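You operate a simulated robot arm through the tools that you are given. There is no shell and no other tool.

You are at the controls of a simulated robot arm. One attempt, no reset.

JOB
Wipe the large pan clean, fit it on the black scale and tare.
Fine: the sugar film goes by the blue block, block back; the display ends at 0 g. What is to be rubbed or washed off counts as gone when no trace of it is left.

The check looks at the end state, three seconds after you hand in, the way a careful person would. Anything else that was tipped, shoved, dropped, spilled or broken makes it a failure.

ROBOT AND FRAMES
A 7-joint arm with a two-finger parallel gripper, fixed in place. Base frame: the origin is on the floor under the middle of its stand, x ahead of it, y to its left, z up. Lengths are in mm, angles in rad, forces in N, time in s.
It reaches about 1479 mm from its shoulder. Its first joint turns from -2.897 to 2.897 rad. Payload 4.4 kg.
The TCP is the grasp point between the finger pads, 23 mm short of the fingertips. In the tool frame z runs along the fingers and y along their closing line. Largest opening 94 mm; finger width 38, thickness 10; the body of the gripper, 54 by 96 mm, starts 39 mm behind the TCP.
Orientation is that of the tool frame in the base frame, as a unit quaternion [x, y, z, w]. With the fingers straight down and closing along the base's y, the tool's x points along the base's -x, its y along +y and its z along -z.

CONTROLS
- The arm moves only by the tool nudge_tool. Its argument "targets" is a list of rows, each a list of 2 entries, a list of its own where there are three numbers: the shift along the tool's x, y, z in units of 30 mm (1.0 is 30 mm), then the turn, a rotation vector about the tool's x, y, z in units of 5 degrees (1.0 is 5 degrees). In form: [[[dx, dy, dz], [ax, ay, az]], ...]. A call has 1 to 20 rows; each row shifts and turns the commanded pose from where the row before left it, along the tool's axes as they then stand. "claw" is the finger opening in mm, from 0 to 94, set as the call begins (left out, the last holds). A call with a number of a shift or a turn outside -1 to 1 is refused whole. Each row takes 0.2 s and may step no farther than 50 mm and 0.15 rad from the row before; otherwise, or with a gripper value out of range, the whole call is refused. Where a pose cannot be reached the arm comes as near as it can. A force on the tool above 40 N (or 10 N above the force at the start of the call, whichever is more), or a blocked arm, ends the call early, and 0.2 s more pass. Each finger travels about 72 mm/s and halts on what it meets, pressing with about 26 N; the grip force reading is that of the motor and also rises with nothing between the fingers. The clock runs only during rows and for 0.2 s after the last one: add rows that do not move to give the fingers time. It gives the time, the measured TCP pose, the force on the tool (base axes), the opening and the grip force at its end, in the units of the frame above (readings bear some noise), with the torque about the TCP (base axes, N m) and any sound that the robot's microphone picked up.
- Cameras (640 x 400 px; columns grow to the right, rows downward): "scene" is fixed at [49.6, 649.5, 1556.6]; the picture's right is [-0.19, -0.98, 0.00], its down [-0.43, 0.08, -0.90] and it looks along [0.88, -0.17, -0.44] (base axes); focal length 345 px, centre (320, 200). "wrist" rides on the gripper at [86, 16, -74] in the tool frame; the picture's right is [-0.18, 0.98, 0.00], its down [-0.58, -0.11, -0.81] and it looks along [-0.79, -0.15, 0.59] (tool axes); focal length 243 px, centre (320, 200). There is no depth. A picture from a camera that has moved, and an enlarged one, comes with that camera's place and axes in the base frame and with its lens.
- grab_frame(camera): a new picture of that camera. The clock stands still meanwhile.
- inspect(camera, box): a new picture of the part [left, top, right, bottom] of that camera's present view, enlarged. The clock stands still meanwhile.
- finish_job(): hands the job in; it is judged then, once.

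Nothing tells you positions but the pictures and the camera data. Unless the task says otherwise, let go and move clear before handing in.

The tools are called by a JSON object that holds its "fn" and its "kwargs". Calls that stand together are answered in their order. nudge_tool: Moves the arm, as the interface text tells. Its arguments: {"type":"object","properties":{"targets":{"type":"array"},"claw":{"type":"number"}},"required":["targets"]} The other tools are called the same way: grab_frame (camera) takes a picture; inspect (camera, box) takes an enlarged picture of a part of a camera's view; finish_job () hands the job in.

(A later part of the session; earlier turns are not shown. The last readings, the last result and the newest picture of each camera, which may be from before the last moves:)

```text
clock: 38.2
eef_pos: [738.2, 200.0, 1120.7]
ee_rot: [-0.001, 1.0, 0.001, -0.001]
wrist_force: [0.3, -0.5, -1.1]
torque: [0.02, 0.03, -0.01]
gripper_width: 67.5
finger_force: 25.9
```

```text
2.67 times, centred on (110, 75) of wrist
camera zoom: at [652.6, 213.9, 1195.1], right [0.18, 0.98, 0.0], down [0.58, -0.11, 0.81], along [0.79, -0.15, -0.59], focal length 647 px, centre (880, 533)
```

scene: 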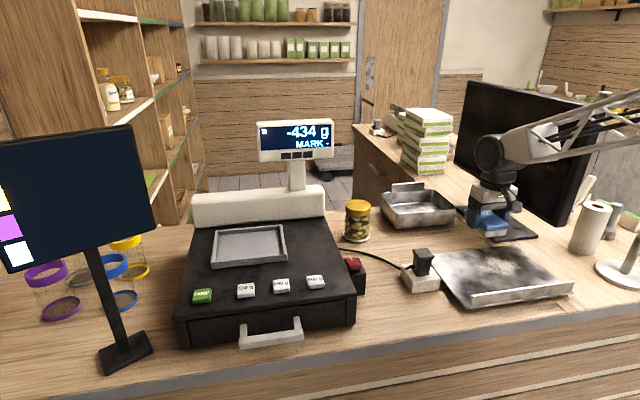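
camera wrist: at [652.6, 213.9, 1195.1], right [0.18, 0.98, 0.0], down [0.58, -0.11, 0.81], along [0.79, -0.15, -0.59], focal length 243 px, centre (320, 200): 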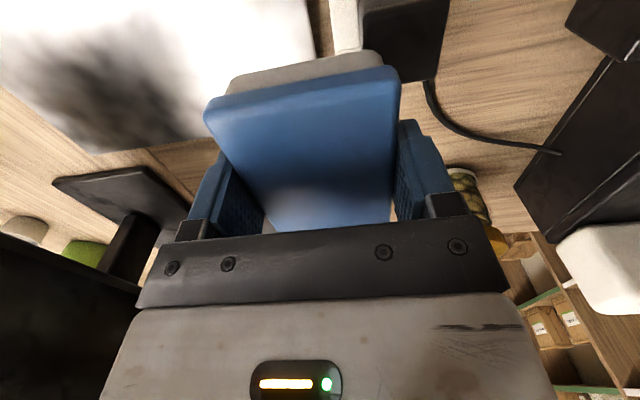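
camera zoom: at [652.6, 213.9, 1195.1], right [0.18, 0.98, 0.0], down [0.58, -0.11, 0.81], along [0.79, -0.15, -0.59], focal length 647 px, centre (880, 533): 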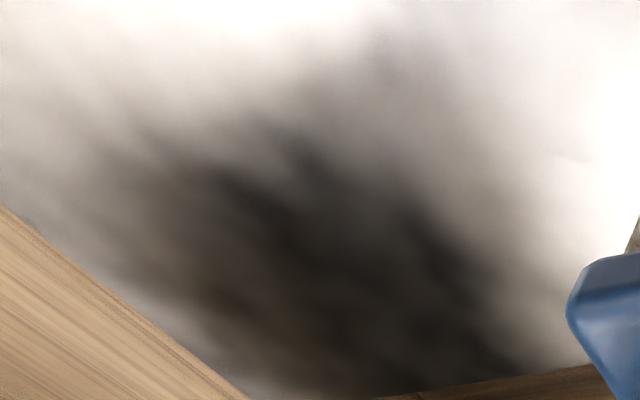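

There may be a tiny light speck near the middle and some graininess near the front-left corner. I'll zoom in on both.

{"fn": "inspect", "kwargs": {"camera": "scene", "box": [480, 250, 520, 275]}}

{"fn": "inspect", "kwargs": {"camera": "scene", "box": [450, 280, 490, 305]}}

```text
16.00 times, centred on (500, 262) of scene
camera zoom: at [49.6, 649.5, 1556.6], right [-0.19, -0.98, 0.0], down [-0.43, 0.08, -0.9], along [0.88, -0.17, -0.44], focal length 5518 px, centre (-2560, -800)
```

zoom: 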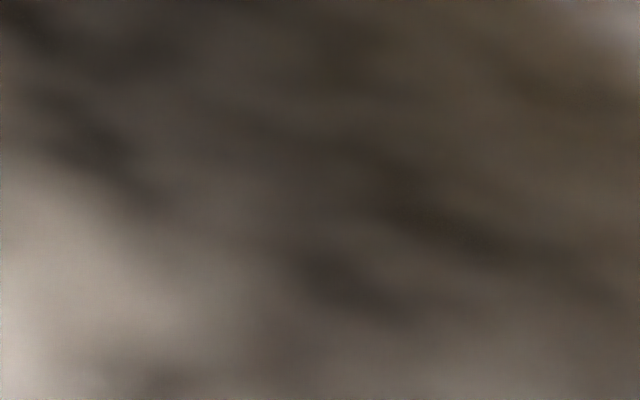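

```text
16.00 times, centred on (470, 292) of scene
camera zoom: at [49.6, 649.5, 1556.6], right [-0.19, -0.98, 0.0], down [-0.43, 0.08, -0.9], along [0.88, -0.17, -0.44], focal length 5518 px, centre (-2080, -1280)
```

zoom: 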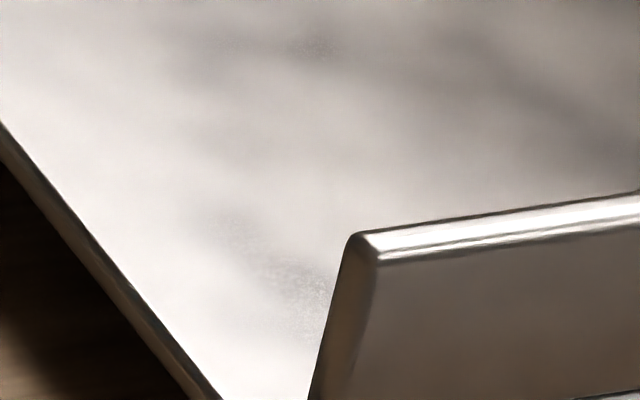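

The pan looks clean, and the grain is just rendering noise. To be sure no faint film is left, I'll make one more pass at steady contact over slightly different lanes.

{"fn": "nudge_tool", "kwargs": {"targets": [[[0.3, -1, 0], [0, 0, 0]], [[0.4, -1, 0], [0, 0, 0]], [[0.5, -1, 0], [0, 0, 0]], [[0, -0.5, 1], [0, 0, 0]], [[0, 0, 1], [0, 0, 0]], [[0, 0, 1], [0, 0, 0]], [[0, 0, 0.9], [0, 0, 0]], [[0, 0, 0.07], [0, 0, 0]], [[0, 0, 0], [0, 0, 0]]]}}

```text
clock: 40.2
eef_pos: [703.7, 94.5, 1000.0]
ee_rot: [-0.001, 1.0, 0.001, -0.001]
wrist_force: [-0.1, -1.0, -1.2]
torque: [0.0, 0.0, -0.01]
gripper_width: 67.3
finger_force: 26.0
```

{"fn": "nudge_tool", "kwargs": {"targets": [[[0, 0, 0.04], [0, 0, 0]], [[0, 0, 0], [0, 0, 0]]]}}

```text
clock: 40.8
eef_pos: [704.0, 94.2, 1000.5]
ee_rot: [-0.001, 1.0, 0.001, -0.001]
wrist_force: [0.2, 0.7, -0.5]
torque: [-0.02, 0.03, 0.0]
gripper_width: 67.6
finger_force: 26.4
```

{"fn": "nudge_tool", "kwargs": {"targets": [[[0, 0, 0.03], [0, 0, 0]], [[0, 0, 0], [0, 0, 0]]]}}

```text
clock: 41.4
eef_pos: [703.8, 93.3, 999.8]
ee_rot: [-0.001, 1.0, 0.001, 0.0]
wrist_force: [-0.8, 1.1, 8.6]
torque: [-0.05, 0.4, -0.05]
gripper_width: 67.6
finger_force: 26.2
```

Contact is about 9 N at x ≈ 704. I'll stroke to -y, step over to x ≈ 740, and stroke back.

{"fn": "nudge_tool", "kwargs": {"targets": [[[0, -0.3, 0.005], [0, 0, 0]], [[0, -0.3, 0], [0, 0, 0]], [[0, -0.3, 0], [0, 0, 0]], [[0, -0.3, 0], [0, 0, 0]], [[0, -0.3, 0], [0, 0, 0]], [[0, -0.3, 0], [0, 0, 0]], [[0, -0.3, 0], [0, 0, 0]], [[0, -0.3, 0], [0, 0, 0]], [[0, -0.3, 0], [0, 0, 0]], [[0, -0.3, 0], [0, 0, 0]], [[0, -0.3, 0], [0, 0, 0]], [[0, -0.3, 0], [0, 0, 0]], [[0, -0.3, 0], [0, 0, 0]], [[-0.3, 0, 0], [0, 0, 0]], [[-0.3, 0, 0], [0, 0, 0]], [[-0.3, 0, 0], [0, 0, 0]], [[-0.3, 0, 0], [0, 0, 0]]]}}

```text
clock: 45.0
eef_pos: [738.1, -21.6, 997.6]
ee_rot: [-0.001, 1.0, 0.001, -0.001]
wrist_force: [-3.5, -0.5, 7.8]
torque: [-0.04, -0.07, -0.06]
gripper_width: 67.4
finger_force: 26.6
```

{"fn": "nudge_tool", "kwargs": {"targets": [[[0, 0.3, 0.005], [0, 0, 0]], [[0, 0.3, 0], [0, 0, 0]], [[0, 0.3, 0], [0, 0, 0]], [[0, 0.3, 0], [0, 0, 0]], [[0, 0.3, 0], [0, 0, 0]], [[0, 0.3, 0], [0, 0, 0]], [[0, 0.3, 0.005], [0, 0, 0]], [[0, 0.3, 0], [0, 0, 0]], [[0, 0.3, 0], [0, 0, 0]], [[0, 0.3, 0], [0, 0, 0]], [[0, 0.3, 0], [0, 0, 0]], [[0, 0.3, 0], [0, 0, 0]], [[0, 0.3, 0], [0, 0, 0]]]}}

{"fn": "inspect", "kwargs": {"camera": "scene", "box": [400, 180, 600, 320]}}

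```text
clock: 47.8
eef_pos: [740.6, 93.9, 998.3]
ee_rot: [-0.001, 1.0, 0.001, -0.001]
wrist_force: [-0.5, 0.3, -0.7]
torque: [0.03, -0.01, 0.01]
gripper_width: 67.5
finger_force: 25.5
```

```text
2.86 times, centred on (500, 250) of scene
camera zoom: at [49.6, 649.5, 1556.6], right [-0.19, -0.98, 0.0], down [-0.43, 0.08, -0.9], along [0.88, -0.17, -0.44], focal length 985 px, centre (-194, 57)
```

zoom: 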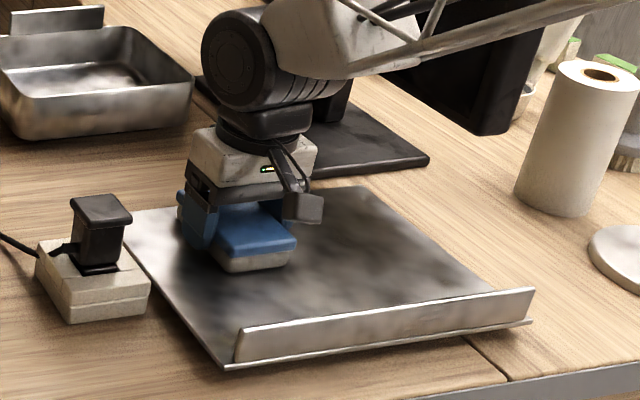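

The pan is clean and hasn't moved. Now I'll return the block: lift high, carry it back over its spot and turn the tool to the grasp orientation.

{"fn": "nudge_tool", "kwargs": {"targets": [[[0, 0, -1], [0, 0, 0]], [[0, 0, -1], [0, 0, 0]], [[0, 0, -1], [0, 0, 0]], [[0, 0, -1], [0, 0, 0]], [[0, 0, -1], [0, 0, 0]], [[0, 0, -0.6], [0, 0, 0]], [[0.75, 0.5, 0], [0, 0, 0]], [[0.75, 0.8, 0], [0, 0, 0]], [[0.75, 1, 0], [0, 0, 0]], [[0.75, 1, 0], [0, 0, 0]], [[0.75, 1, 0], [0, 0, 0]], [[0.62, 1, 0], [0, 0, 0]], [[0, 1, 0], [0, 0, 0]], [[0, 1, 0], [0, 0, 0]], [[0, 0.58, 0], [0, 0, 0]], [[0, 0, 0], [0, 0, 0]]]}}

{"fn": "nudge_tool", "kwargs": {"targets": [[[0, 0, 0], [0, 0, -1]], [[0, 0, 0], [0, 0, -1]], [[0, 0, 0], [0, 0, -1]], [[0, 0, 0], [0, 0, -1]], [[0, 0, 0], [0, 0, -1]], [[0, 0, 0], [0, 0, -1]], [[0, 0, 0], [0, 0, -1]], [[0, 0, 0], [0, 0, -1]], [[0, 0, 0], [0, 0, -1]], [[0, 0, 0], [0, 0, -1]], [[0, 0, 0], [0, 0, -1]], [[0, 0, 0], [0, 0, -1]], [[0, 0, 0], [0, 0, -1]], [[0, 0, 0], [0, 0, -1]], [[0, 0, 0], [0, 0, -1]], [[0, 0, 0], [0, 0, -1]], [[0, 0, 0], [0, 0, -1]], [[0, 0, 0], [0, 0, -1]], [[0, 0, 0], [0, 0, 0]]]}}

{"fn": "grab_frame", "kwargs": {"camera": "wrist"}}

{"fn": "grab_frame", "kwargs": {"camera": "scene"}}

```text
clock: 51.2
eef_pos: [607.4, 330.0, 1166.7]
ee_rot: [-0.001, 1.0, 0.001, 0.0]
wrist_force: [0.3, 0.9, -0.3]
torque: [0.0, 0.0, 0.01]
gripper_width: 67.6
finger_force: 26.0
```

```text
clock: 55.2
eef_pos: [607.6, 329.1, 1166.1]
ee_rot: [0.709, -0.706, -0.001, -0.001]
wrist_force: [-0.1, -0.1, -1.2]
torque: [-0.01, 0.04, 0.01]
gripper_width: 67.8
finger_force: 25.8
```

```text
taken
camera wrist: at [592.3, 242.0, 1241.6], right [-0.98, 0.18, 0.0], down [0.11, 0.58, 0.81], along [0.15, 0.79, -0.59], focal length 243 px, centre (320, 200)
```

wrist: 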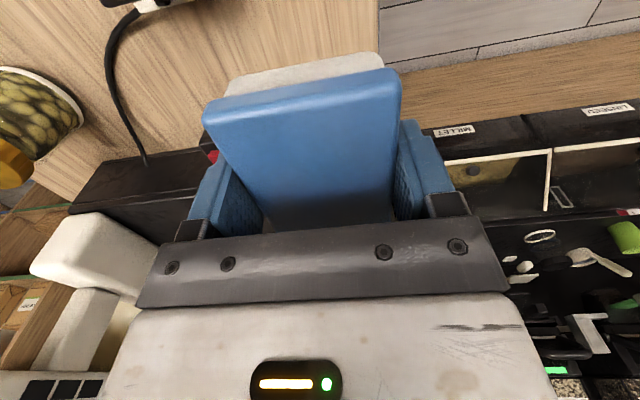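

```text
taken
```

scene: 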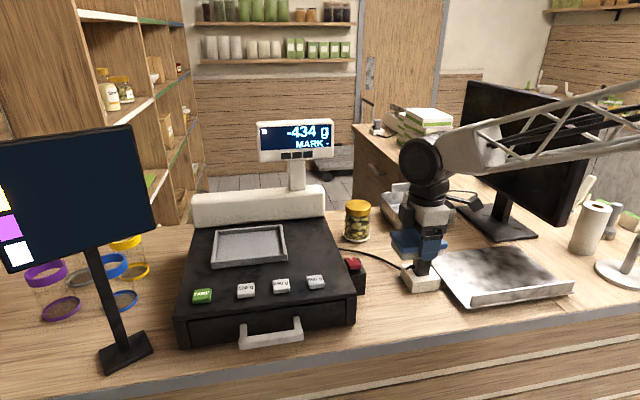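

The block has ridden up a little in the grip, by about 5–8 mm. I'll check the finger-to-block geometry before lowering it.

{"fn": "inspect", "kwargs": {"camera": "scene", "box": [370, 180, 470, 300]}}

```text
3.33 times, centred on (420, 240) of scene
camera zoom: at [49.6, 649.5, 1556.6], right [-0.19, -0.98, 0.0], down [-0.43, 0.08, -0.9], along [0.88, -0.17, -0.44], focal length 1150 px, centre (-13, 67)
```

zoom: 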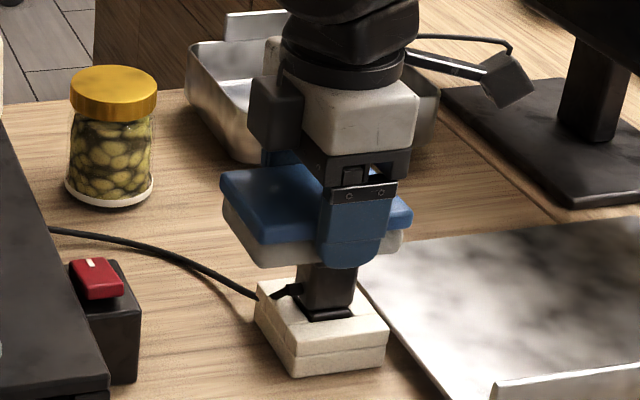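

The scene view suggests the block's bottom is still several mm below the fingertips. I'll lower it to just above the counter, then feel for contact.

{"fn": "nudge_tool", "kwargs": {"targets": [[[-0.03, -0.035, 1], [0, 0, 0]], [[0, 0, 1], [0, 0, 0]], [[0, 0, 1], [0, 0, 0]], [[0, 0, 1], [0, 0, 0]], [[0, 0, 1], [0, 0, 0]], [[0, 0, 0.85], [0, 0, 0]], [[0, 0, 0], [0, 0, 0]]]}}

{"fn": "inspect", "kwargs": {"camera": "scene", "box": [340, 230, 500, 350]}}

```text
clock: 56.8
eef_pos: [609.7, 331.6, 990.5]
ee_rot: [0.707, -0.707, -0.001, 0.0]
wrist_force: [0.2, -0.4, -0.4]
torque: [-0.01, -0.02, 0.02]
gripper_width: 67.6
finger_force: 26.2
```

```text
3.33 times, centred on (420, 290) of scene
camera zoom: at [49.6, 649.5, 1556.6], right [-0.19, -0.98, 0.0], down [-0.43, 0.08, -0.9], along [0.88, -0.17, -0.44], focal length 1150 px, centre (-13, -100)
```

zoom: 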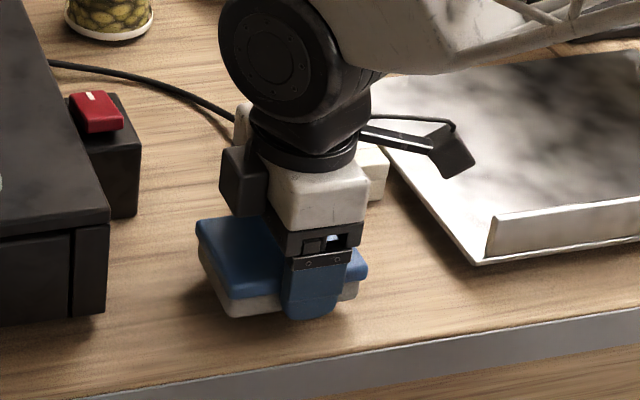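

{"fn": "nudge_tool", "kwargs": {"targets": [[[0, 0, 0.1], [0, 0, 0]], [[0, 0, 0.1], [0, 0, 0]], [[0, 0, 0], [0, 0, 0]]]}}

```text
clock: 57.6
eef_pos: [608.6, 331.4, 984.7]
ee_rot: [0.707, -0.707, -0.002, 0.001]
wrist_force: [0.6, -0.1, 0.2]
torque: [-0.03, 0.0, -0.02]
gripper_width: 67.5
finger_force: 26.1
```

{"fn": "nudge_tool", "kwargs": {"targets": [[[0, 0, 0.05], [0, 0, 0]], [[0, 0, 0.05], [0, 0, 0]], [[0, 0, 0], [0, 0, 0]]]}}

```text
clock: 58.4
eef_pos: [608.8, 329.8, 982.3]
ee_rot: [0.708, -0.706, -0.001, 0.0]
wrist_force: [0.0, 0.0, -1.4]
torque: [-0.01, 0.0, 0.03]
gripper_width: 67.6
finger_force: 25.7
```

{"fn": "nudge_tool", "kwargs": {"targets": [[[0, 0, 0.05], [0, 0, 0]], [[0, 0, 0], [0, 0, 0]]]}}

```text
clock: 59.0
eef_pos: [609.3, 330.8, 981.1]
ee_rot: [0.707, -0.707, -0.002, 0.0]
wrist_force: [0.3, 0.0, -0.8]
torque: [-0.02, 0.01, 0.04]
gripper_width: 67.7
finger_force: 26.2
```

{"fn": "nudge_tool", "kwargs": {"targets": [[[0, 0, 0.05], [0, 0, 0]], [[0, 0, 0], [0, 0, 0]]]}}

{"fn": "inspect", "kwargs": {"camera": "scene", "box": [370, 270, 450, 340]}}

```text
clock: 59.6
eef_pos: [610.0, 331.6, 979.4]
ee_rot: [0.708, -0.706, -0.001, -0.001]
wrist_force: [0.5, -0.1, -1.5]
torque: [0.02, 0.02, 0.0]
gripper_width: 67.3
finger_force: 26.6
```

```text
5.71 times, centred on (410, 305) of scene
camera zoom: at [49.6, 649.5, 1556.6], right [-0.19, -0.98, 0.0], down [-0.43, 0.08, -0.9], along [0.88, -0.17, -0.44], focal length 1970 px, centre (-194, -400)
```

zoom: 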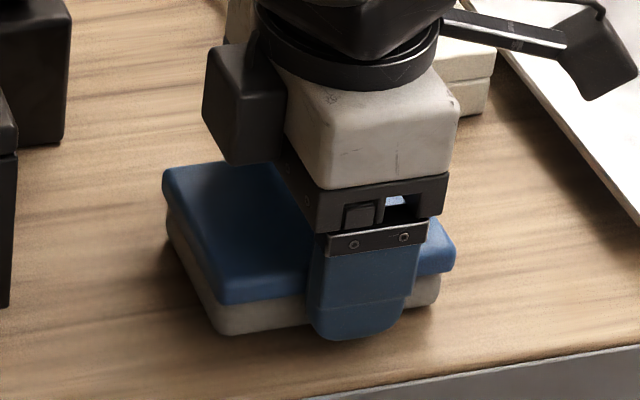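

{"fn": "nudge_tool", "kwargs": {"targets": [[[0, 0, 0.03], [0, 0, 0]], [[0, 0, 0], [0, 0, 0]]]}}

```text
clock: 60.2
eef_pos: [609.0, 330.8, 978.7]
ee_rot: [0.708, -0.706, -0.001, -0.001]
wrist_force: [-0.2, 0.2, -0.6]
torque: [-0.03, 0.01, 0.0]
gripper_width: 67.7
finger_force: 26.3
```

{"fn": "nudge_tool", "kwargs": {"targets": [[[0, 0, 0.03], [0, 0, 0]], [[0, 0, 0], [0, 0, 0]]]}}

```text
clock: 60.8
eef_pos: [608.8, 330.4, 978.1]
ee_rot: [0.708, -0.706, 0.0, 0.001]
wrist_force: [-1.0, -0.6, 2.5]
torque: [-0.16, 0.04, -0.01]
gripper_width: 67.6
finger_force: 26.3
```

The block touches the counter with light force. I'll open the fingers to release it.

{"fn": "nudge_tool", "kwargs": {"targets": [[[0, 0, 0], [0, 0, 0]], [[0, 0, 0], [0, 0, 0]], [[0, 0, 0], [0, 0, 0]], [[0, 0, 0], [0, 0, 0]]], "claw": 94}}

{"fn": "nudge_tool", "kwargs": {"targets": [[[0, 0, -0.5], [0, 0, 0]], [[0, 0, -1], [0, 0, 0]], [[0, 0, -1], [0, 0, 0]], [[0, 0, -1], [0, 0, 0]], [[0, 0, -1], [0, 0, 0]], [[0, 0, -1], [0, 0, 0]], [[0, 0, -1], [0, 0, 0]], [[0, 0, 0], [0, 0, 0]]]}}

{"fn": "inspect", "kwargs": {"camera": "scene", "box": [370, 220, 600, 340]}}

{"fn": "grab_frame", "kwargs": {"camera": "wrist"}}

```text
clock: 61.8
eef_pos: [608.3, 330.2, 978.0]
ee_rot: [0.708, -0.707, -0.001, 0.0]
wrist_force: [-0.3, -0.6, 0.6]
torque: [-0.02, 0.01, 0.0]
gripper_width: 93.9
finger_force: 0.0
```

```text
clock: 63.6
eef_pos: [608.2, 331.7, 1172.9]
ee_rot: [0.707, -0.707, -0.001, 0.0]
wrist_force: [-0.2, -0.5, 0.1]
torque: [0.01, -0.02, -0.01]
gripper_width: 93.9
finger_force: 0.0
```

```text
2.78 times, centred on (485, 280) of scene
camera zoom: at [49.6, 649.5, 1556.6], right [-0.19, -0.98, 0.0], down [-0.43, 0.08, -0.9], along [0.88, -0.17, -0.44], focal length 960 px, centre (-139, -23)
```

zoom: 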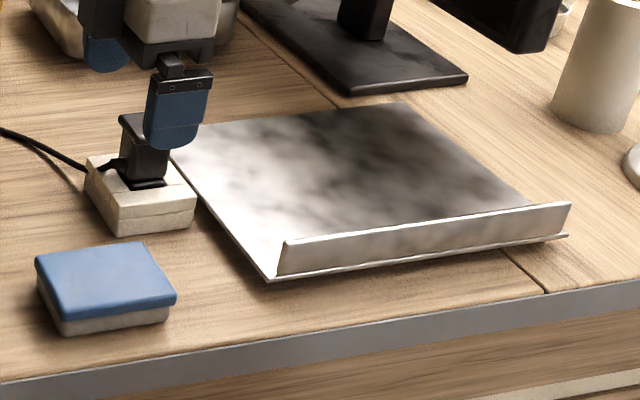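

```text
taken
camera wrist: at [592.8, 242.9, 1247.7], right [-0.98, 0.18, 0.0], down [0.11, 0.58, 0.81], along [0.15, 0.79, -0.59], focal length 243 px, centre (320, 200)
```

wrist: 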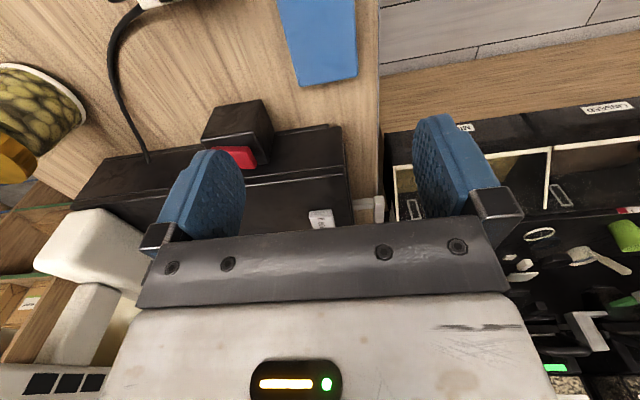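

The block is back exactly where it was, and both the pan and the monitor match the first pictures. Next I want a low side view of the pan, to see how its underside is built and how it fits the scale tray. I'll move in front of it, turn back and tilt.

{"fn": "nudge_tool", "kwargs": {"targets": [[[1, 0.333, 0], [0, 0, 0]], [[1, 0.333, 0], [0, 0, 0]], [[1, 0.333, 0], [0, 0, 0]], [[1, 0.333, 0], [0, 0, 0]], [[1, 0.333, 0], [0, 0, 0]], [[1, 0.333, 0], [0, 0, 0]], [[1, 0.333, 0], [0, 0, 0]], [[1, 0.333, 0], [0, 0, 0]], [[1, 0.333, 0], [0, 0, 0]], [[1, 0.333, 0], [0, 0, 0]], [[0, 0, 0], [0, 0, 0]]]}}

{"fn": "nudge_tool", "kwargs": {"targets": [[[0, 0, 0], [0, 0, 1]], [[0, 0, 0], [0, 0, 1]], [[0, 0, 0], [0, 0, 1]], [[0, 0, 0], [0, 0, 1]], [[0, 0, 0], [0, 0, 1]], [[0, 0, 0], [0, 0, 1]], [[0, 0, 0], [0, 0, 1]], [[0, 0, 0], [0, 0, 1]], [[0, 0, 0], [0, 0, 1]], [[0, 0, 0], [0, 0, 1]], [[0, 0, 0], [0, 0, 1]], [[0, 0, 0], [0, 0, 1]], [[0, 0, 0], [0, 0, 1]], [[0, 0, 0], [0, 0, 1]], [[0, 0, 0], [0, 0, 1]], [[0, 0, 0], [0, 0, 1]], [[0, 0, 0], [0, 0, 1]], [[0, 0, 0], [0, 0, 1]], [[0, 0, 0], [0, 0, 0]]]}}

{"fn": "grab_frame", "kwargs": {"camera": "wrist"}}

```text
clock: 66.0
eef_pos: [510.5, 30.8, 1172.0]
ee_rot: [0.708, -0.706, 0.0, 0.0]
wrist_force: [0.1, 0.5, -0.4]
torque: [0.04, 0.02, 0.01]
gripper_width: 94.1
finger_force: 0.0
```

```text
clock: 70.0
eef_pos: [510.8, 30.5, 1172.0]
ee_rot: [-0.001, 1.0, 0.001, -0.001]
wrist_force: [-0.5, -0.8, 0.2]
torque: [0.01, 0.02, 0.03]
gripper_width: 93.7
finger_force: 0.2
```

```text
taken
camera wrist: at [423.5, 45.1, 1247.3], right [0.18, 0.98, 0.0], down [0.58, -0.11, 0.81], along [0.79, -0.15, -0.59], focal length 243 px, centre (320, 200)
```

wrist: 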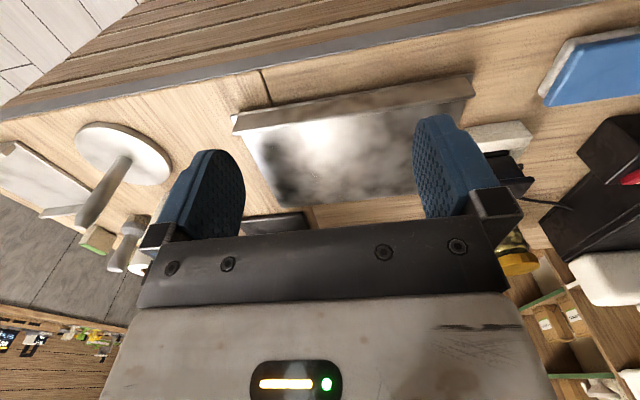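

{"fn": "inspect", "kwargs": {"camera": "wrist", "box": [220, 60, 500, 220]}}

{"fn": "nudge_tool", "kwargs": {"targets": [[[0, 0, 1], [0, -1, 0]], [[0, 0, 1], [0, -1, 0]], [[0, 0, 0.5], [0, -1, 0]], [[0, 0, 0], [0, -1, 0]], [[0, 0, 0], [0, -1, 0]], [[0, 0, 0], [0, 0, 0]]]}}

{"fn": "grab_frame", "kwargs": {"camera": "wrist"}}

```text
2.29 times, centred on (360, 140) of wrist
camera zoom: at [423.5, 45.1, 1247.3], right [0.18, 0.98, 0.0], down [0.58, -0.11, 0.81], along [0.79, -0.15, -0.59], focal length 555 px, centre (229, 337)
```

zoom: 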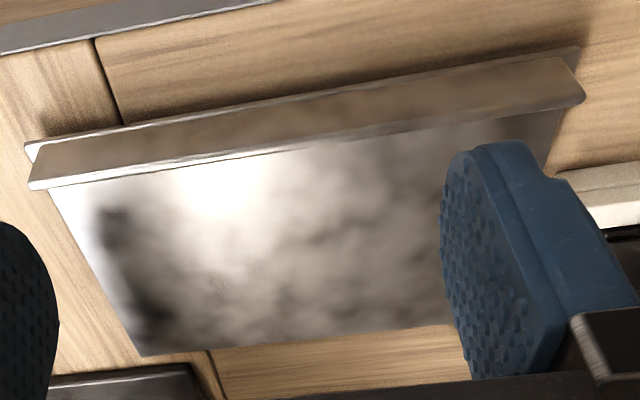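

```text
clock: 71.4
eef_pos: [514.6, 31.5, 1096.7]
ee_rot: [-0.001, 0.976, 0.001, 0.216]
wrist_force: [1.2, 0.4, 1.2]
torque: [-0.01, 0.03, -0.01]
gripper_width: 94.1
finger_force: 0.1
```

```text
taken
camera wrist: at [405.0, 45.2, 1129.0], right [0.16, 0.98, 0.08], down [0.19, -0.11, 0.98], along [0.97, -0.15, -0.2], focal length 243 px, centre (320, 200)
```

wrist: 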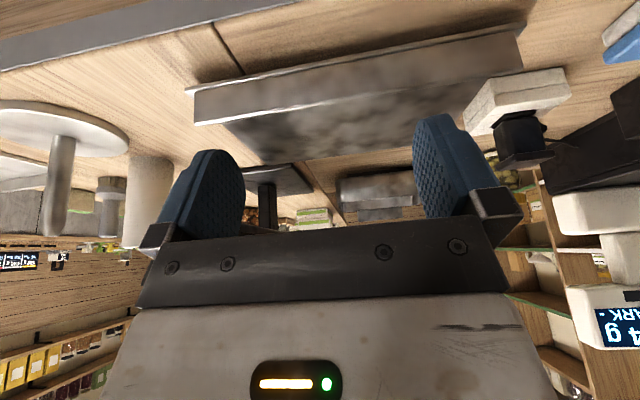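

The surface looks uniform apart from reflections. I'll lower a bit more for a flatter view under the pan's front edge.

{"fn": "nudge_tool", "kwargs": {"targets": [[[0.352, 0, 0.755], [0, 0, 0]], [[0.352, 0, 0.755], [0, 0, 0]], [[0.352, 0, 0.755], [0, 0, 0]], [[0, 0, 0], [0, 0, 0]]]}}

{"fn": "inspect", "kwargs": {"camera": "wrist", "box": [160, 0, 480, 200]}}

{"fn": "inspect", "kwargs": {"camera": "wrist", "box": [420, 0, 640, 140]}}

```text
clock: 72.4
eef_pos: [514.1, 30.9, 1023.9]
ee_rot: [-0.001, 0.976, 0.001, 0.216]
wrist_force: [-0.2, 0.0, -0.2]
torque: [0.01, 0.04, 0.0]
gripper_width: 94.1
finger_force: 0.1
```

```text
2.00 times, centred on (320, 100) of wrist
camera zoom: at [404.0, 45.7, 1054.2], right [0.17, 0.98, 0.08], down [0.19, -0.11, 0.98], along [0.97, -0.15, -0.2], focal length 485 px, centre (320, 400)
```

zoom: 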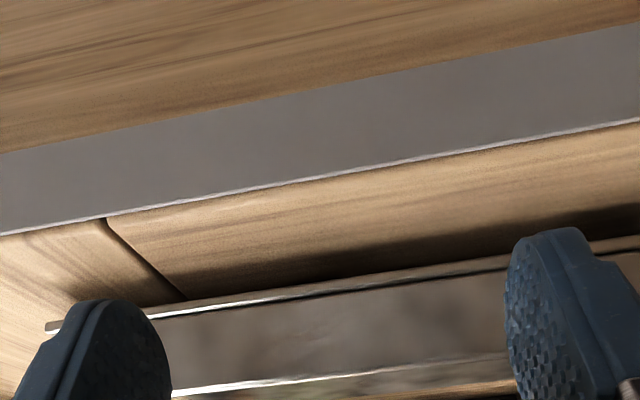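

```text
2.86 times, centred on (530, 70) of wrist
camera zoom: at [404.0, 45.7, 1054.2], right [0.17, 0.98, 0.08], down [0.19, -0.11, 0.98], along [0.97, -0.15, -0.2], focal length 693 px, centre (-280, 571)
```

zoom: 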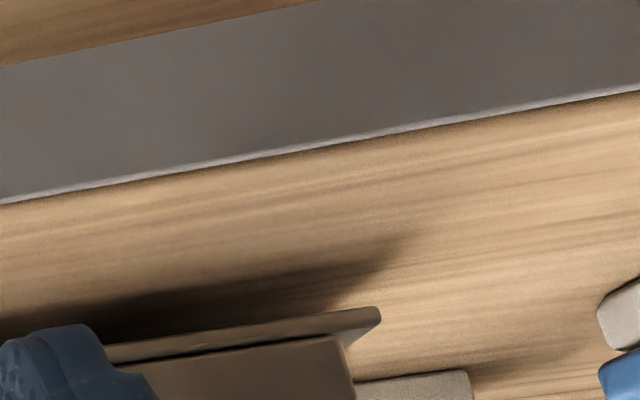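

The plate overhangs the counter on some inset base. I'll go lower, in front of the counter edge, to see the shape underneath.

{"fn": "nudge_tool", "kwargs": {"targets": [[[0.906, 0, -0.4226], [0, 0, 0]], [[0.906, 0, -0.4226], [0, 0, 0]], [[0, 0, 0], [0, -1, 0]], [[0, 0, 0], [0, -1, 0]], [[0, 0, 0], [0, -1, 0]], [[0.68, 0, 0.81], [0, 0, 0]], [[0.69, 0, 0.82], [0, 0, 0]], [[0, 0, 0], [0, 0, 0]]]}}

{"fn": "grab_frame", "kwargs": {"camera": "wrist"}}

{"fn": "inspect", "kwargs": {"camera": "wrist", "box": [180, 100, 440, 240]}}

```text
clock: 74.2
eef_pos: [455.2, 32.0, 959.2]
ee_rot: [0.0, 0.94, 0.001, 0.342]
wrist_force: [0.1, 0.2, -0.8]
torque: [-0.04, 0.02, 0.01]
gripper_width: 94.0
finger_force: 0.1
```

```text
taken
camera wrist: at [340.5, 45.6, 960.6], right [0.14, 0.98, 0.12], down [-0.07, -0.11, 0.99], along [0.99, -0.15, 0.06], focal length 243 px, centre (320, 200)
```

wrist: 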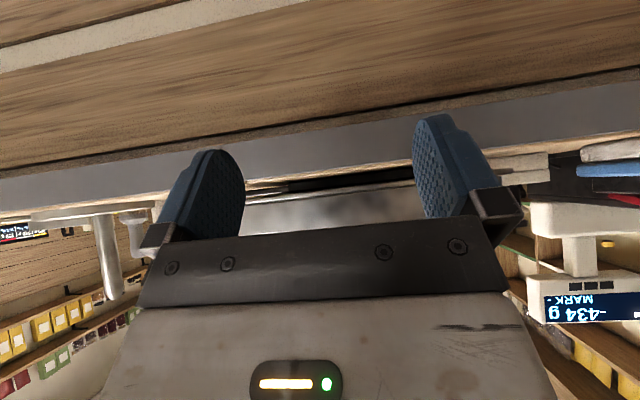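

```text
2.46 times, centred on (310, 170) of wrist
camera zoom: at [340.5, 45.6, 960.6], right [0.14, 0.98, 0.12], down [-0.07, -0.11, 0.99], along [0.99, -0.15, 0.06], focal length 597 px, centre (345, 274)
```

zoom: 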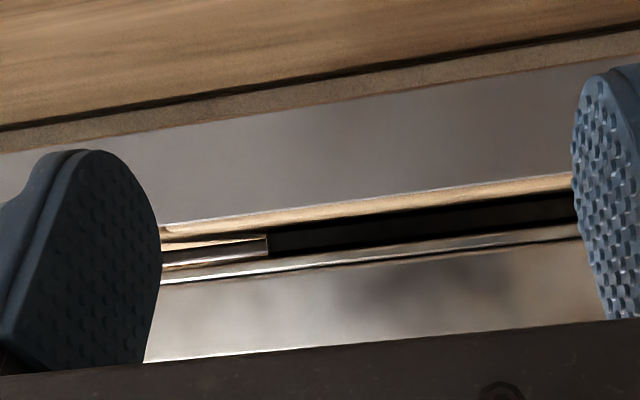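

Now I can see it: the plate stands on an inset dark base that must drop inside the grey tray's rim. Its -y edge is near y ≈ -34. I'll shift sideways to see both edges from two viewpoints.

{"fn": "nudge_tool", "kwargs": {"targets": [[[0, 1, 0], [0, 0, 0]], [[0, 1, 0], [0, 0, 0]], [[0, 1, 0], [0, 0, 0]], [[0, 0, 0], [0, 0, 0]]]}}

{"fn": "inspect", "kwargs": {"camera": "wrist", "box": [180, 100, 440, 240]}}

{"fn": "nudge_tool", "kwargs": {"targets": [[[0, -1, 0], [0, 0, 0]], [[0, -1, 0], [0, 0, 0]], [[0, -1, 0], [0, 0, 0]], [[0, -1, 0], [0, 0, 0]], [[0, -1, 0], [0, 0, 0]], [[0, 0, 0], [0, 0, 0]]]}}

{"fn": "inspect", "kwargs": {"camera": "wrist", "box": [180, 100, 440, 240]}}

```text
clock: 75.2
eef_pos: [456.0, 120.2, 957.8]
ee_rot: [0.0, 0.94, 0.001, 0.341]
wrist_force: [-0.8, -0.1, -0.2]
torque: [0.01, -0.03, 0.0]
gripper_width: 94.2
finger_force: 0.0
```

```text
2.46 times, centred on (310, 170) of wrist
camera zoom: at [340.5, 135.3, 960.6], right [0.14, 0.98, 0.12], down [-0.07, -0.11, 0.99], along [0.99, -0.15, 0.05], focal length 597 px, centre (345, 274)
```

zoom: 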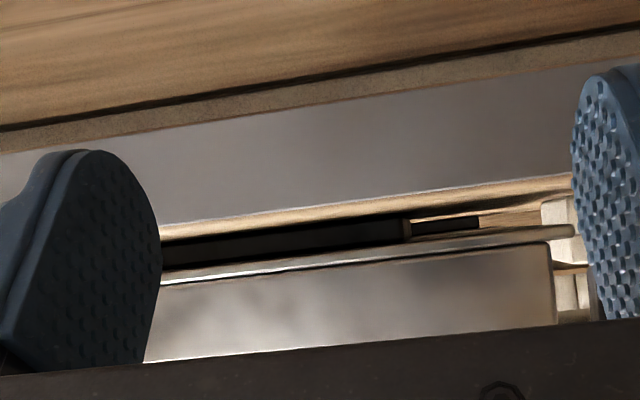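

```text
clock: 76.6
eef_pos: [453.9, -30.1, 967.1]
ee_rot: [-0.001, 0.936, 0.0, 0.351]
wrist_force: [1.0, -0.1, -2.6]
torque: [0.03, -0.1, 0.01]
gripper_width: 93.8
finger_force: 0.2
```

```text
2.46 times, centred on (310, 170) of wrist
camera zoom: at [339.1, -15.0, 967.1], right [0.14, 0.98, 0.12], down [-0.09, -0.11, 0.99], along [0.99, -0.15, 0.07], focal length 597 px, centre (345, 274)
```

zoom: 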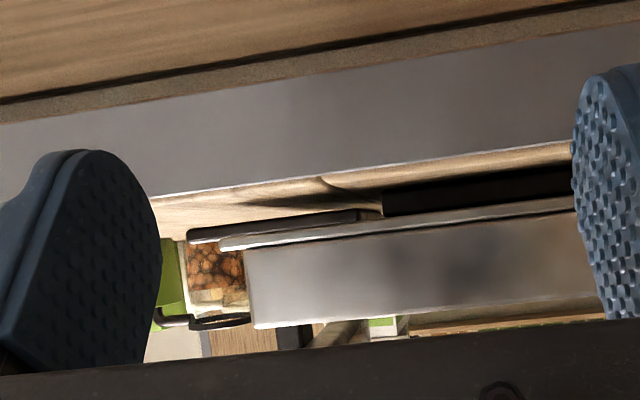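

The base spans y ≈ -37 to 121, centred with the plate at y ≈ 42, and its front is near x ≈ 638. I also need its depth in x, so I'll look diagonally from the front-left.

{"fn": "nudge_tool", "kwargs": {"targets": [[[0, 0.94, 0], [0, 0, 0]], [[0, 0.94, 0], [0, 0, 0]], [[0, 0.94, 0], [0, 0, 0]], [[0, 0.94, 0], [0, 0, 0]], [[0, 0.94, 0], [0, 0, 0]], [[0, 0.94, 0], [0, 0, 0]], [[0, 0.94, 0], [0, 0, 0]], [[0, 0.94, 0], [0, 0, 0]], [[0, 0.94, 0], [0, 0, 0]], [[0, 0.94, 0], [0, 0, 0]], [[0, 0, 0], [0.643, 0, 0.766]], [[0, 0, 0], [0.643, 0, 0.766]], [[0, 0, 0], [0.643, 0, 0.766]], [[0, 0, 0], [0.643, 0, 0.766]], [[0, 0, 0], [0.643, 0, 0.766]], [[0, 0, 0], [0.643, 0, 0.766]], [[0, 0, 0], [0.643, 0, 0.766]], [[0, 0, 0], [0, 0, 0]]]}}

{"fn": "grab_frame", "kwargs": {"camera": "wrist"}}

{"fn": "inspect", "kwargs": {"camera": "wrist", "box": [180, 100, 440, 240]}}

```text
clock: 80.4
eef_pos: [454.0, 253.1, 959.5]
ee_rot: [0.283, 0.897, -0.102, 0.325]
wrist_force: [-1.2, 0.0, 0.0]
torque: [-0.02, 0.01, 0.01]
gripper_width: 94.0
finger_force: 0.1
```

```text
taken
camera wrist: at [369.5, 330.0, 961.3], right [0.68, 0.72, 0.12], down [-0.12, -0.05, 0.99], along [0.72, -0.69, 0.05], focal length 243 px, centre (320, 200)
```

wrist: 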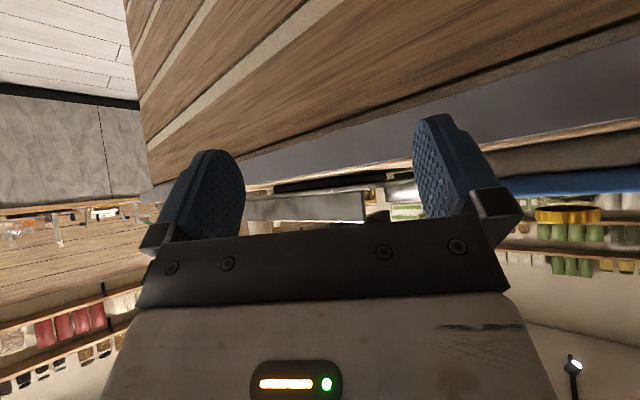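

```text
2.46 times, centred on (310, 170) of wrist
camera zoom: at [369.5, 330.0, 961.3], right [0.68, 0.72, 0.12], down [-0.12, -0.05, 0.99], along [0.72, -0.69, 0.05], focal length 597 px, centre (345, 274)
```

zoom: 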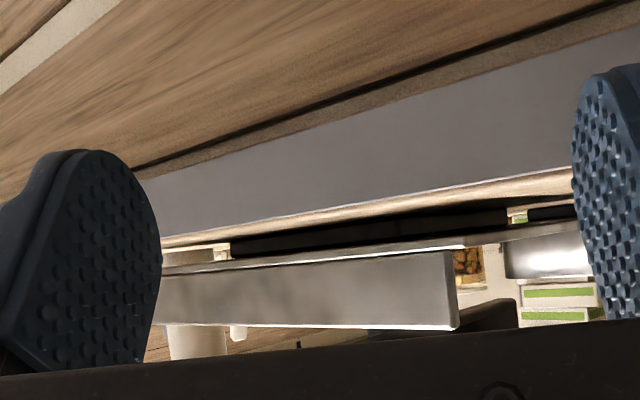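

{"fn": "inspect", "kwargs": {"camera": "wrist", "box": [255, 160, 415, 230]}}

```text
4.00 times, centred on (335, 195) of wrist
camera zoom: at [369.5, 330.0, 961.3], right [0.68, 0.72, 0.12], down [-0.12, -0.05, 0.99], along [0.72, -0.69, 0.05], focal length 970 px, centre (260, 220)
```

zoom: 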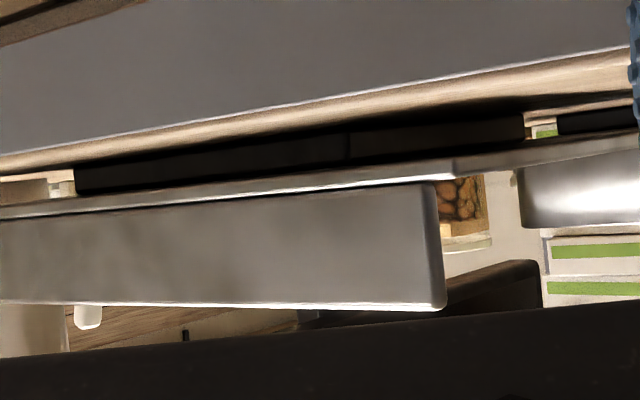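

The base measures about 158 × 124 mm, from x 636 to 760 and y -37 to 121. It is centred under the plate at (698, 42). Now I'll untilt, rise, and go above the scale to measure the tray opening the same way.

{"fn": "nudge_tool", "kwargs": {"targets": [[[-0.643, 0, -0.766], [-0.643, 0, -0.766]], [[-0.643, 0, -0.766], [-0.643, 0, -0.766]], [[-0.643, 0, -0.766], [-0.643, 0, -0.766]], [[-0.643, 0, -0.766], [-0.643, 0, -0.766]], [[-0.643, 0, -0.766], [-0.643, 0, -0.766]], [[-0.643, 0, -0.766], [-0.643, 0, -0.766]], [[-0.643, 0, -0.766], [-0.643, 0, -0.766]], [[0, 0, 0], [0, 1, 0]], [[0, 0, 0], [0, 1, 0]], [[0, 0, 0], [0, 1, 0]], [[0, 0, 0], [0, 1, 0]], [[0, 0, 0], [0, 1, 0]], [[0, 0, 0], [0, 1, 0]], [[0, 0, 0], [0, 1, 0]], [[0, 0, 0], [0, 1, 0]], [[0, 0, 0], [0, 0, 0]]]}}

```text
clock: 83.8
eef_pos: [455.0, 253.4, 1169.9]
ee_rot: [0.0, 1.0, 0.0, -0.001]
wrist_force: [0.2, 0.6, 0.3]
torque: [0.02, 0.04, 0.01]
gripper_width: 94.0
finger_force: 0.1
```

{"fn": "nudge_tool", "kwargs": {"targets": [[[-0.345, 0.969, -0.31], [0, 0, 0]], [[-0.345, 0.969, -0.31], [0, 0, 0]], [[-0.345, 0.969, -0.31], [0, 0, 0]], [[-0.345, 0.969, -0.31], [0, 0, 0]], [[-0.345, 0.969, -0.31], [0, 0, 0]], [[-0.345, 0.969, -0.31], [0, 0, 0]], [[-0.345, 0.969, -0.31], [0, 0, 0]], [[-0.345, 0.969, -0.31], [0, 0, 0]], [[-0.345, 0.969, -0.31], [0, 0, 0]], [[-0.345, 0.969, -0.31], [0, 0, 0]], [[-0.345, 0.969, -0.31], [0, 0, 0]], [[-0.345, 0.969, -0.31], [0, 0, 0]], [[-0.345, 0.969, -0.31], [0, 0, 0]], [[-0.345, 0.969, -0.31], [0, 0, 0]], [[0, 0, 0], [0, 0, 0]]]}}

{"fn": "grab_frame", "kwargs": {"camera": "wrist"}}

{"fn": "inspect", "kwargs": {"camera": "wrist", "box": [200, 60, 460, 220]}}

{"fn": "grab_frame", "kwargs": {"camera": "scene"}}

```text
clock: 87.0
eef_pos: [598.1, 659.7, 1298.8]
ee_rot: [0.0, 1.0, 0.001, -0.001]
wrist_force: [0.8, 0.0, 0.4]
torque: [0.0, -0.01, 0.02]
gripper_width: 94.0
finger_force: 0.0
```

```text
taken
camera wrist: at [511.3, 674.5, 1374.3], right [0.18, 0.98, 0.0], down [0.58, -0.11, 0.81], along [0.79, -0.15, -0.59], focal length 243 px, centre (320, 200)
```

wrist: 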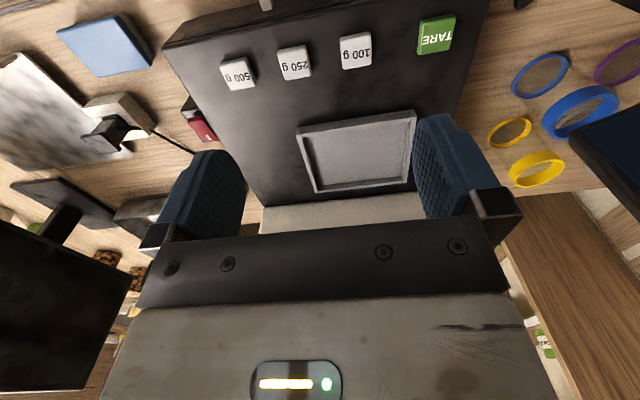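

```text
2.46 times, centred on (330, 140) of wrist
camera zoom: at [511.3, 674.5, 1374.3], right [0.18, 0.98, 0.0], down [0.58, -0.11, 0.81], along [0.79, -0.15, -0.59], focal length 597 px, centre (295, 348)
```

zoom: 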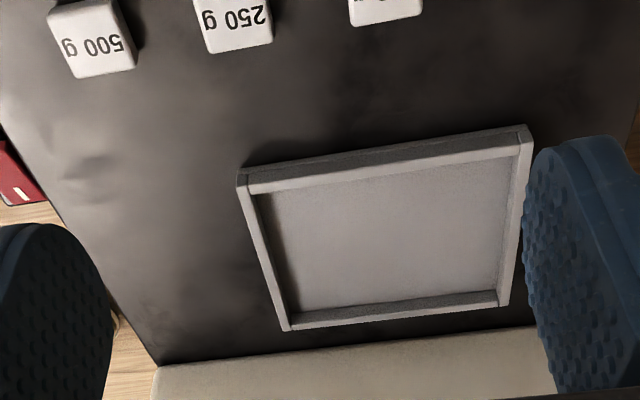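

```text
taken
```

scene: 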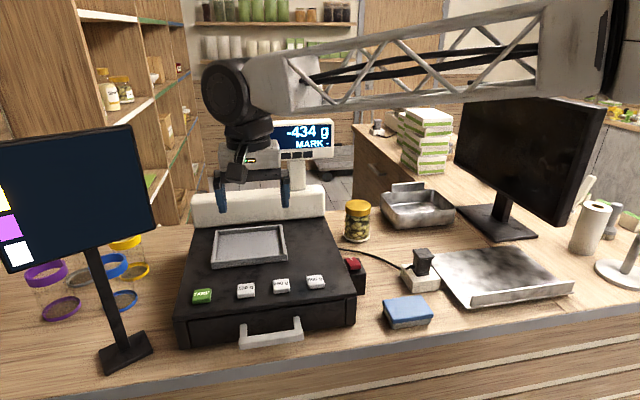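

The tray with its raised rim is clear in this view. I'll zoom in more for its inner corners, and again from the scene camera.

{"fn": "inspect", "kwargs": {"camera": "wrist", "box": [285, 105, 425, 200]}}

{"fn": "inspect", "kwargs": {"camera": "scene", "box": [195, 215, 305, 275]}}

```text
4.21 times, centred on (355, 152) of wrist
camera zoom: at [511.3, 674.5, 1374.3], right [0.18, 0.98, 0.0], down [0.58, -0.11, 0.81], along [0.79, -0.15, -0.59], focal length 1022 px, centre (173, 400)
```

zoom: 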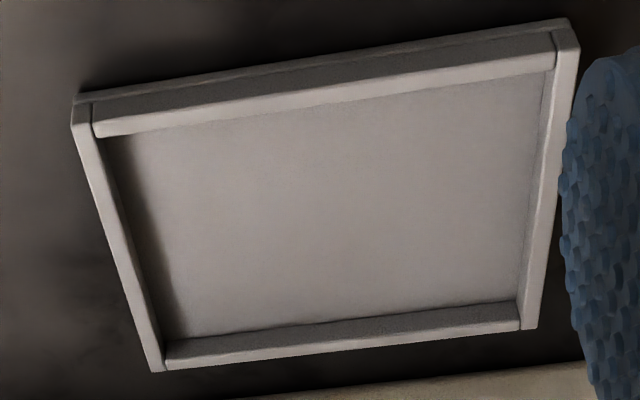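

```text
5.82 times, centred on (250, 245) of scene
camera zoom: at [49.6, 649.5, 1556.6], right [-0.19, -0.98, 0.0], down [-0.43, 0.08, -0.9], along [0.88, -0.17, -0.44], focal length 2006 px, centre (727, -62)
```

zoom: 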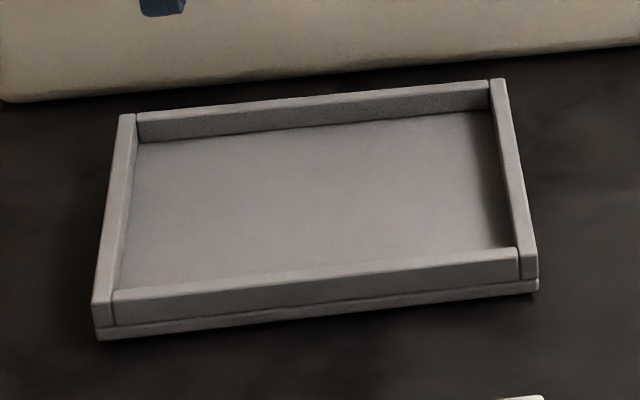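

I now have the tray opening: x 750–889, y 602–766, centred at (819.5, 684), with the rim top at z ≈ 1070. The pan's base should drop in with a few mm of play. Now I'll turn to the flange-grasp orientation and go above the flange centre (598, 43).

{"fn": "nudge_tool", "kwargs": {"targets": [[[0, 0, 0], [0, 0, -1]], [[0, 0, 0], [0, 0, -1]], [[0, 0, 0], [0, 0, -1]], [[0, 0, 0], [0, 0, -1]], [[0, 0, 0], [0, 0, -1]], [[0, 0, 0], [0, 0, -1]], [[0, 0, 0], [0, 0, -1]], [[0, 0, 0], [0, 0, -1]], [[0, 0, 0], [0, 0, -1]], [[0, 0, 0], [0, 0, -1]], [[0, 0, 0], [0, 0, -1]], [[0, 0, 0], [0, 0, -1]], [[0, 0, 0], [0, 0, -1]], [[0, 0, 0], [0, 0, -1]], [[0, 0, 0], [0, 0, -1]], [[0, 0, 0], [0, 0, -1]], [[0, 0, 0], [0, 0, -1]], [[0, 0, 0], [0, 0, -1]], [[0, 0, 0], [0, 0, 0]]]}}

{"fn": "nudge_tool", "kwargs": {"targets": [[[1, 0, 0.1], [0, 0, 0]], [[1, 0, 0.1], [0, 0, 0]], [[1, 0, 0.1], [0, 0, 0]], [[1, 0, 0.1], [0, 0, 0]], [[1, 0, 0.1], [0, 0, 0]], [[1, 0, 0.1], [0, 0, 0]], [[1, 0, 0.1], [0, 0, 0]], [[1, 0, 0.1], [0, 0, 0]], [[1, 0, 0.1], [0, 0, 0]], [[1, 0, 0.1], [0, 0, 0]], [[1, 0, 0.2], [0, 0, 0]], [[1, 0, 0.2], [0, 0, 0]], [[1, 0, 0.3], [0, 0, 0]], [[1, 0, 0.5], [0, 0, 0]], [[1, 0, 0.6], [0, 0, 0]], [[1, 0, 0.7], [0, 0, 0]], [[1, 0, 0.8], [0, 0, 0]], [[1, 0, 0.9], [0, 0, 0]], [[1, 0, 0.9], [0, 0, 0]], [[1, 0, 0.9], [0, 0, 0]]]}}

{"fn": "grab_frame", "kwargs": {"camera": "wrist"}}

```text
clock: 91.0
eef_pos: [597.9, 659.9, 1300.4]
ee_rot: [0.708, -0.706, -0.001, 0.0]
wrist_force: [-0.1, -0.2, 0.7]
torque: [0.0, 0.05, -0.01]
gripper_width: 94.1
finger_force: 0.1
```

```text
clock: 95.2
eef_pos: [597.0, 61.9, 1087.9]
ee_rot: [0.708, -0.707, 0.0, 0.0]
wrist_force: [-0.1, -0.1, 0.9]
torque: [-0.02, -0.01, 0.04]
gripper_width: 93.9
finger_force: 0.0
```

```text
taken
camera wrist: at [582.2, -27.3, 1164.1], right [-0.98, 0.18, 0.0], down [0.11, 0.58, 0.81], along [0.15, 0.79, -0.59], focal length 243 px, centre (320, 200)
```

wrist: 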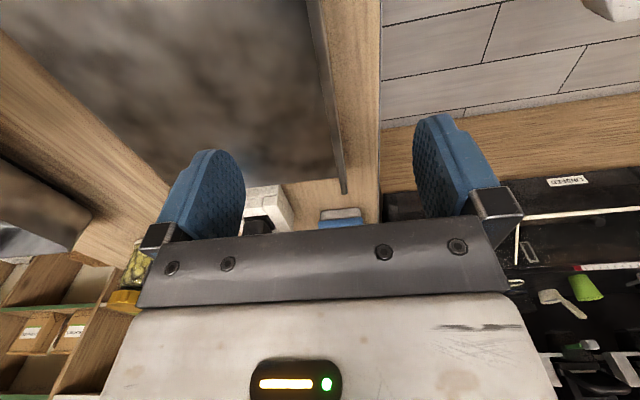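

I can see the flange running away between the fingers. I'll zoom in to measure its x position and thickness.

{"fn": "inspect", "kwargs": {"camera": "wrist", "box": [280, 80, 400, 200]}}

{"fn": "inspect", "kwargs": {"camera": "wrist", "box": [20, 0, 330, 190]}}

```text
3.33 times, centred on (340, 140) of wrist
camera zoom: at [582.2, -27.3, 1164.1], right [-0.98, 0.18, 0.0], down [0.11, 0.58, 0.81], along [0.15, 0.79, -0.59], focal length 809 px, centre (253, 400)
```

zoom: 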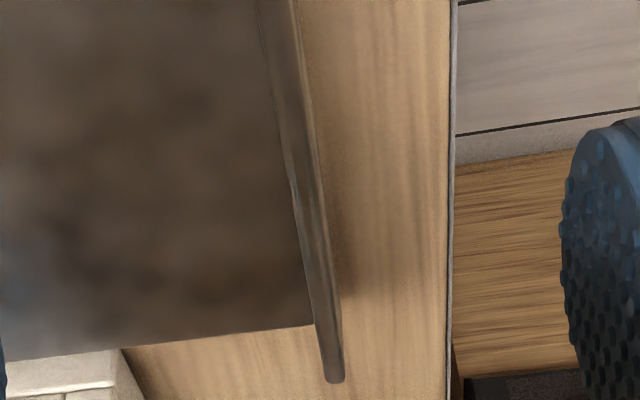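

```text
2.06 times, centred on (175, 95) of wrist
camera zoom: at [582.2, -27.3, 1164.1], right [-0.98, 0.18, 0.0], down [0.11, 0.58, 0.81], along [0.15, 0.79, -0.59], focal length 501 px, centre (619, 417)
```

zoom: 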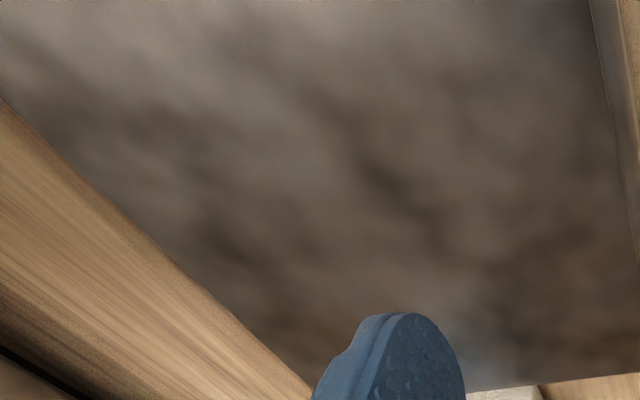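

The flange centre is at about x 595 and it is about 6 mm thick. I'll centre at (595.5, 43), narrow the opening to 60 mm, and descend so the fingertips sit just above the plate.

{"fn": "nudge_tool", "kwargs": {"targets": [[[0.63, 0.06, 0], [0, 0, 0]], [[0, 0, 0.7], [0, 0, 0]], [[0, 0, 0.7], [0, 0, 0]], [[0, 0, 0.7], [0, 0, 0]], [[0, 0, 0.6], [0, 0, 0]], [[0, 0, 0], [0, 0, 0]]], "claw": 60}}

{"fn": "inspect", "kwargs": {"camera": "scene", "box": [420, 220, 600, 330]}}

{"fn": "grab_frame", "kwargs": {"camera": "wrist"}}

```text
clock: 96.6
eef_pos: [597.0, 41.2, 1007.5]
ee_rot: [0.708, -0.706, -0.002, 0.0]
wrist_force: [-0.7, 0.7, 0.3]
torque: [0.03, 0.0, 0.01]
gripper_width: 60.0
finger_force: 0.0
```

```text
3.56 times, centred on (510, 275) of scene
camera zoom: at [49.6, 649.5, 1556.6], right [-0.19, -0.98, 0.0], down [-0.43, 0.08, -0.9], along [0.88, -0.17, -0.44], focal length 1226 px, centre (-356, -67)
```

zoom: 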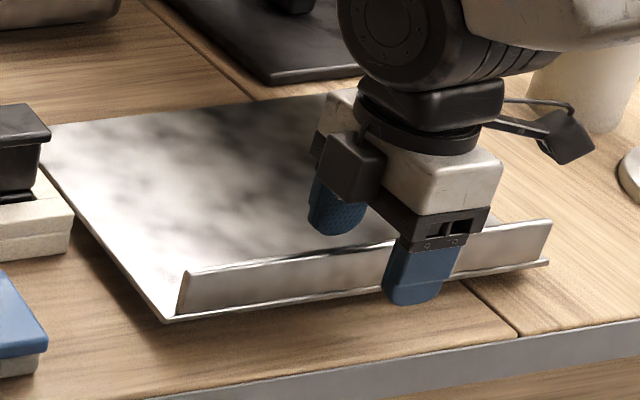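

```text
taken
camera wrist: at [581.0, -46.7, 1082.4], right [-0.98, 0.18, 0.0], down [0.11, 0.58, 0.81], along [0.15, 0.79, -0.59], focal length 243 px, centre (320, 200)
```

wrist: 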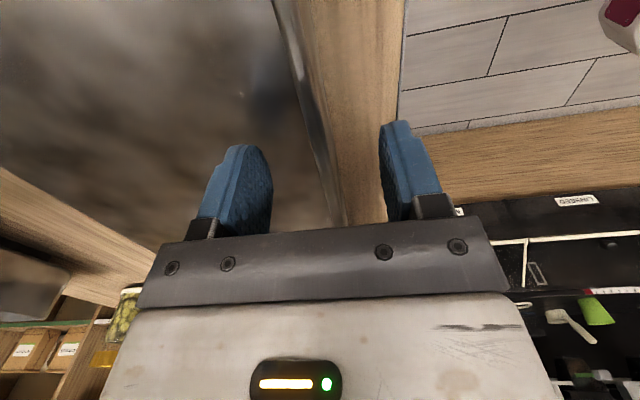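

The fingers straddle the flange. I notice a couple of tiny light dots on the plate, so I'll zoom in before grasping.

{"fn": "inspect", "kwargs": {"camera": "wrist", "box": [150, 0, 300, 120]}}

{"fn": "inspect", "kwargs": {"camera": "wrist", "box": [0, 0, 160, 100]}}

```text
3.33 times, centred on (225, 60) of wrist
camera zoom: at [581.0, -46.7, 1082.4], right [-0.98, 0.18, 0.0], down [0.11, 0.58, 0.81], along [0.15, 0.79, -0.59], focal length 809 px, centre (637, 667)
```

zoom: 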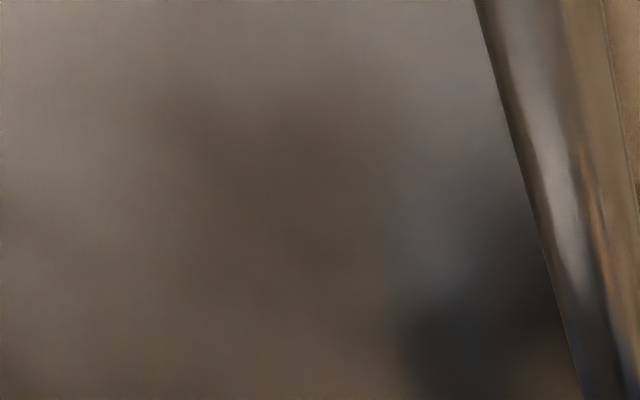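

```text
4.00 times, centred on (80, 50) of wrist
camera zoom: at [581.0, -46.7, 1082.4], right [-0.98, 0.18, 0.0], down [0.11, 0.58, 0.81], along [0.15, 0.79, -0.59], focal length 970 px, centre (1280, 800)
```

zoom: 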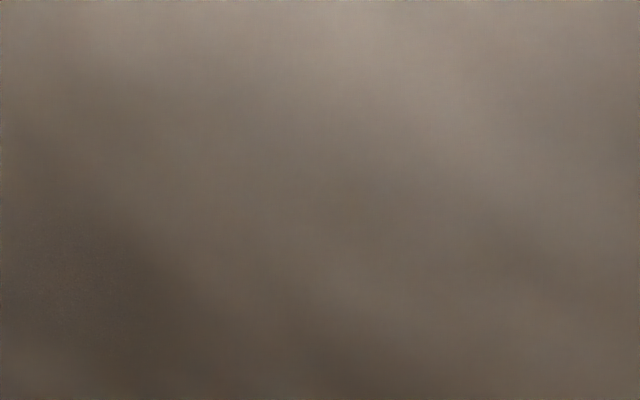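

Those dots don't persist, so they were rendering noise and the pan is clean. I'll lower the last few mm, feeling for the plate.

{"fn": "nudge_tool", "kwargs": {"targets": [[[0.02, 0, 0.1], [0, 0, 0]], [[0, 0, 0.05], [0, 0, 0]], [[0, 0, 0], [0, 0, 0]]]}}

```text
clock: 97.4
eef_pos: [597.7, 41.0, 1002.3]
ee_rot: [0.708, -0.706, -0.001, 0.0]
wrist_force: [0.3, 0.1, 0.0]
torque: [-0.01, 0.0, 0.0]
gripper_width: 59.8
finger_force: 0.0
```

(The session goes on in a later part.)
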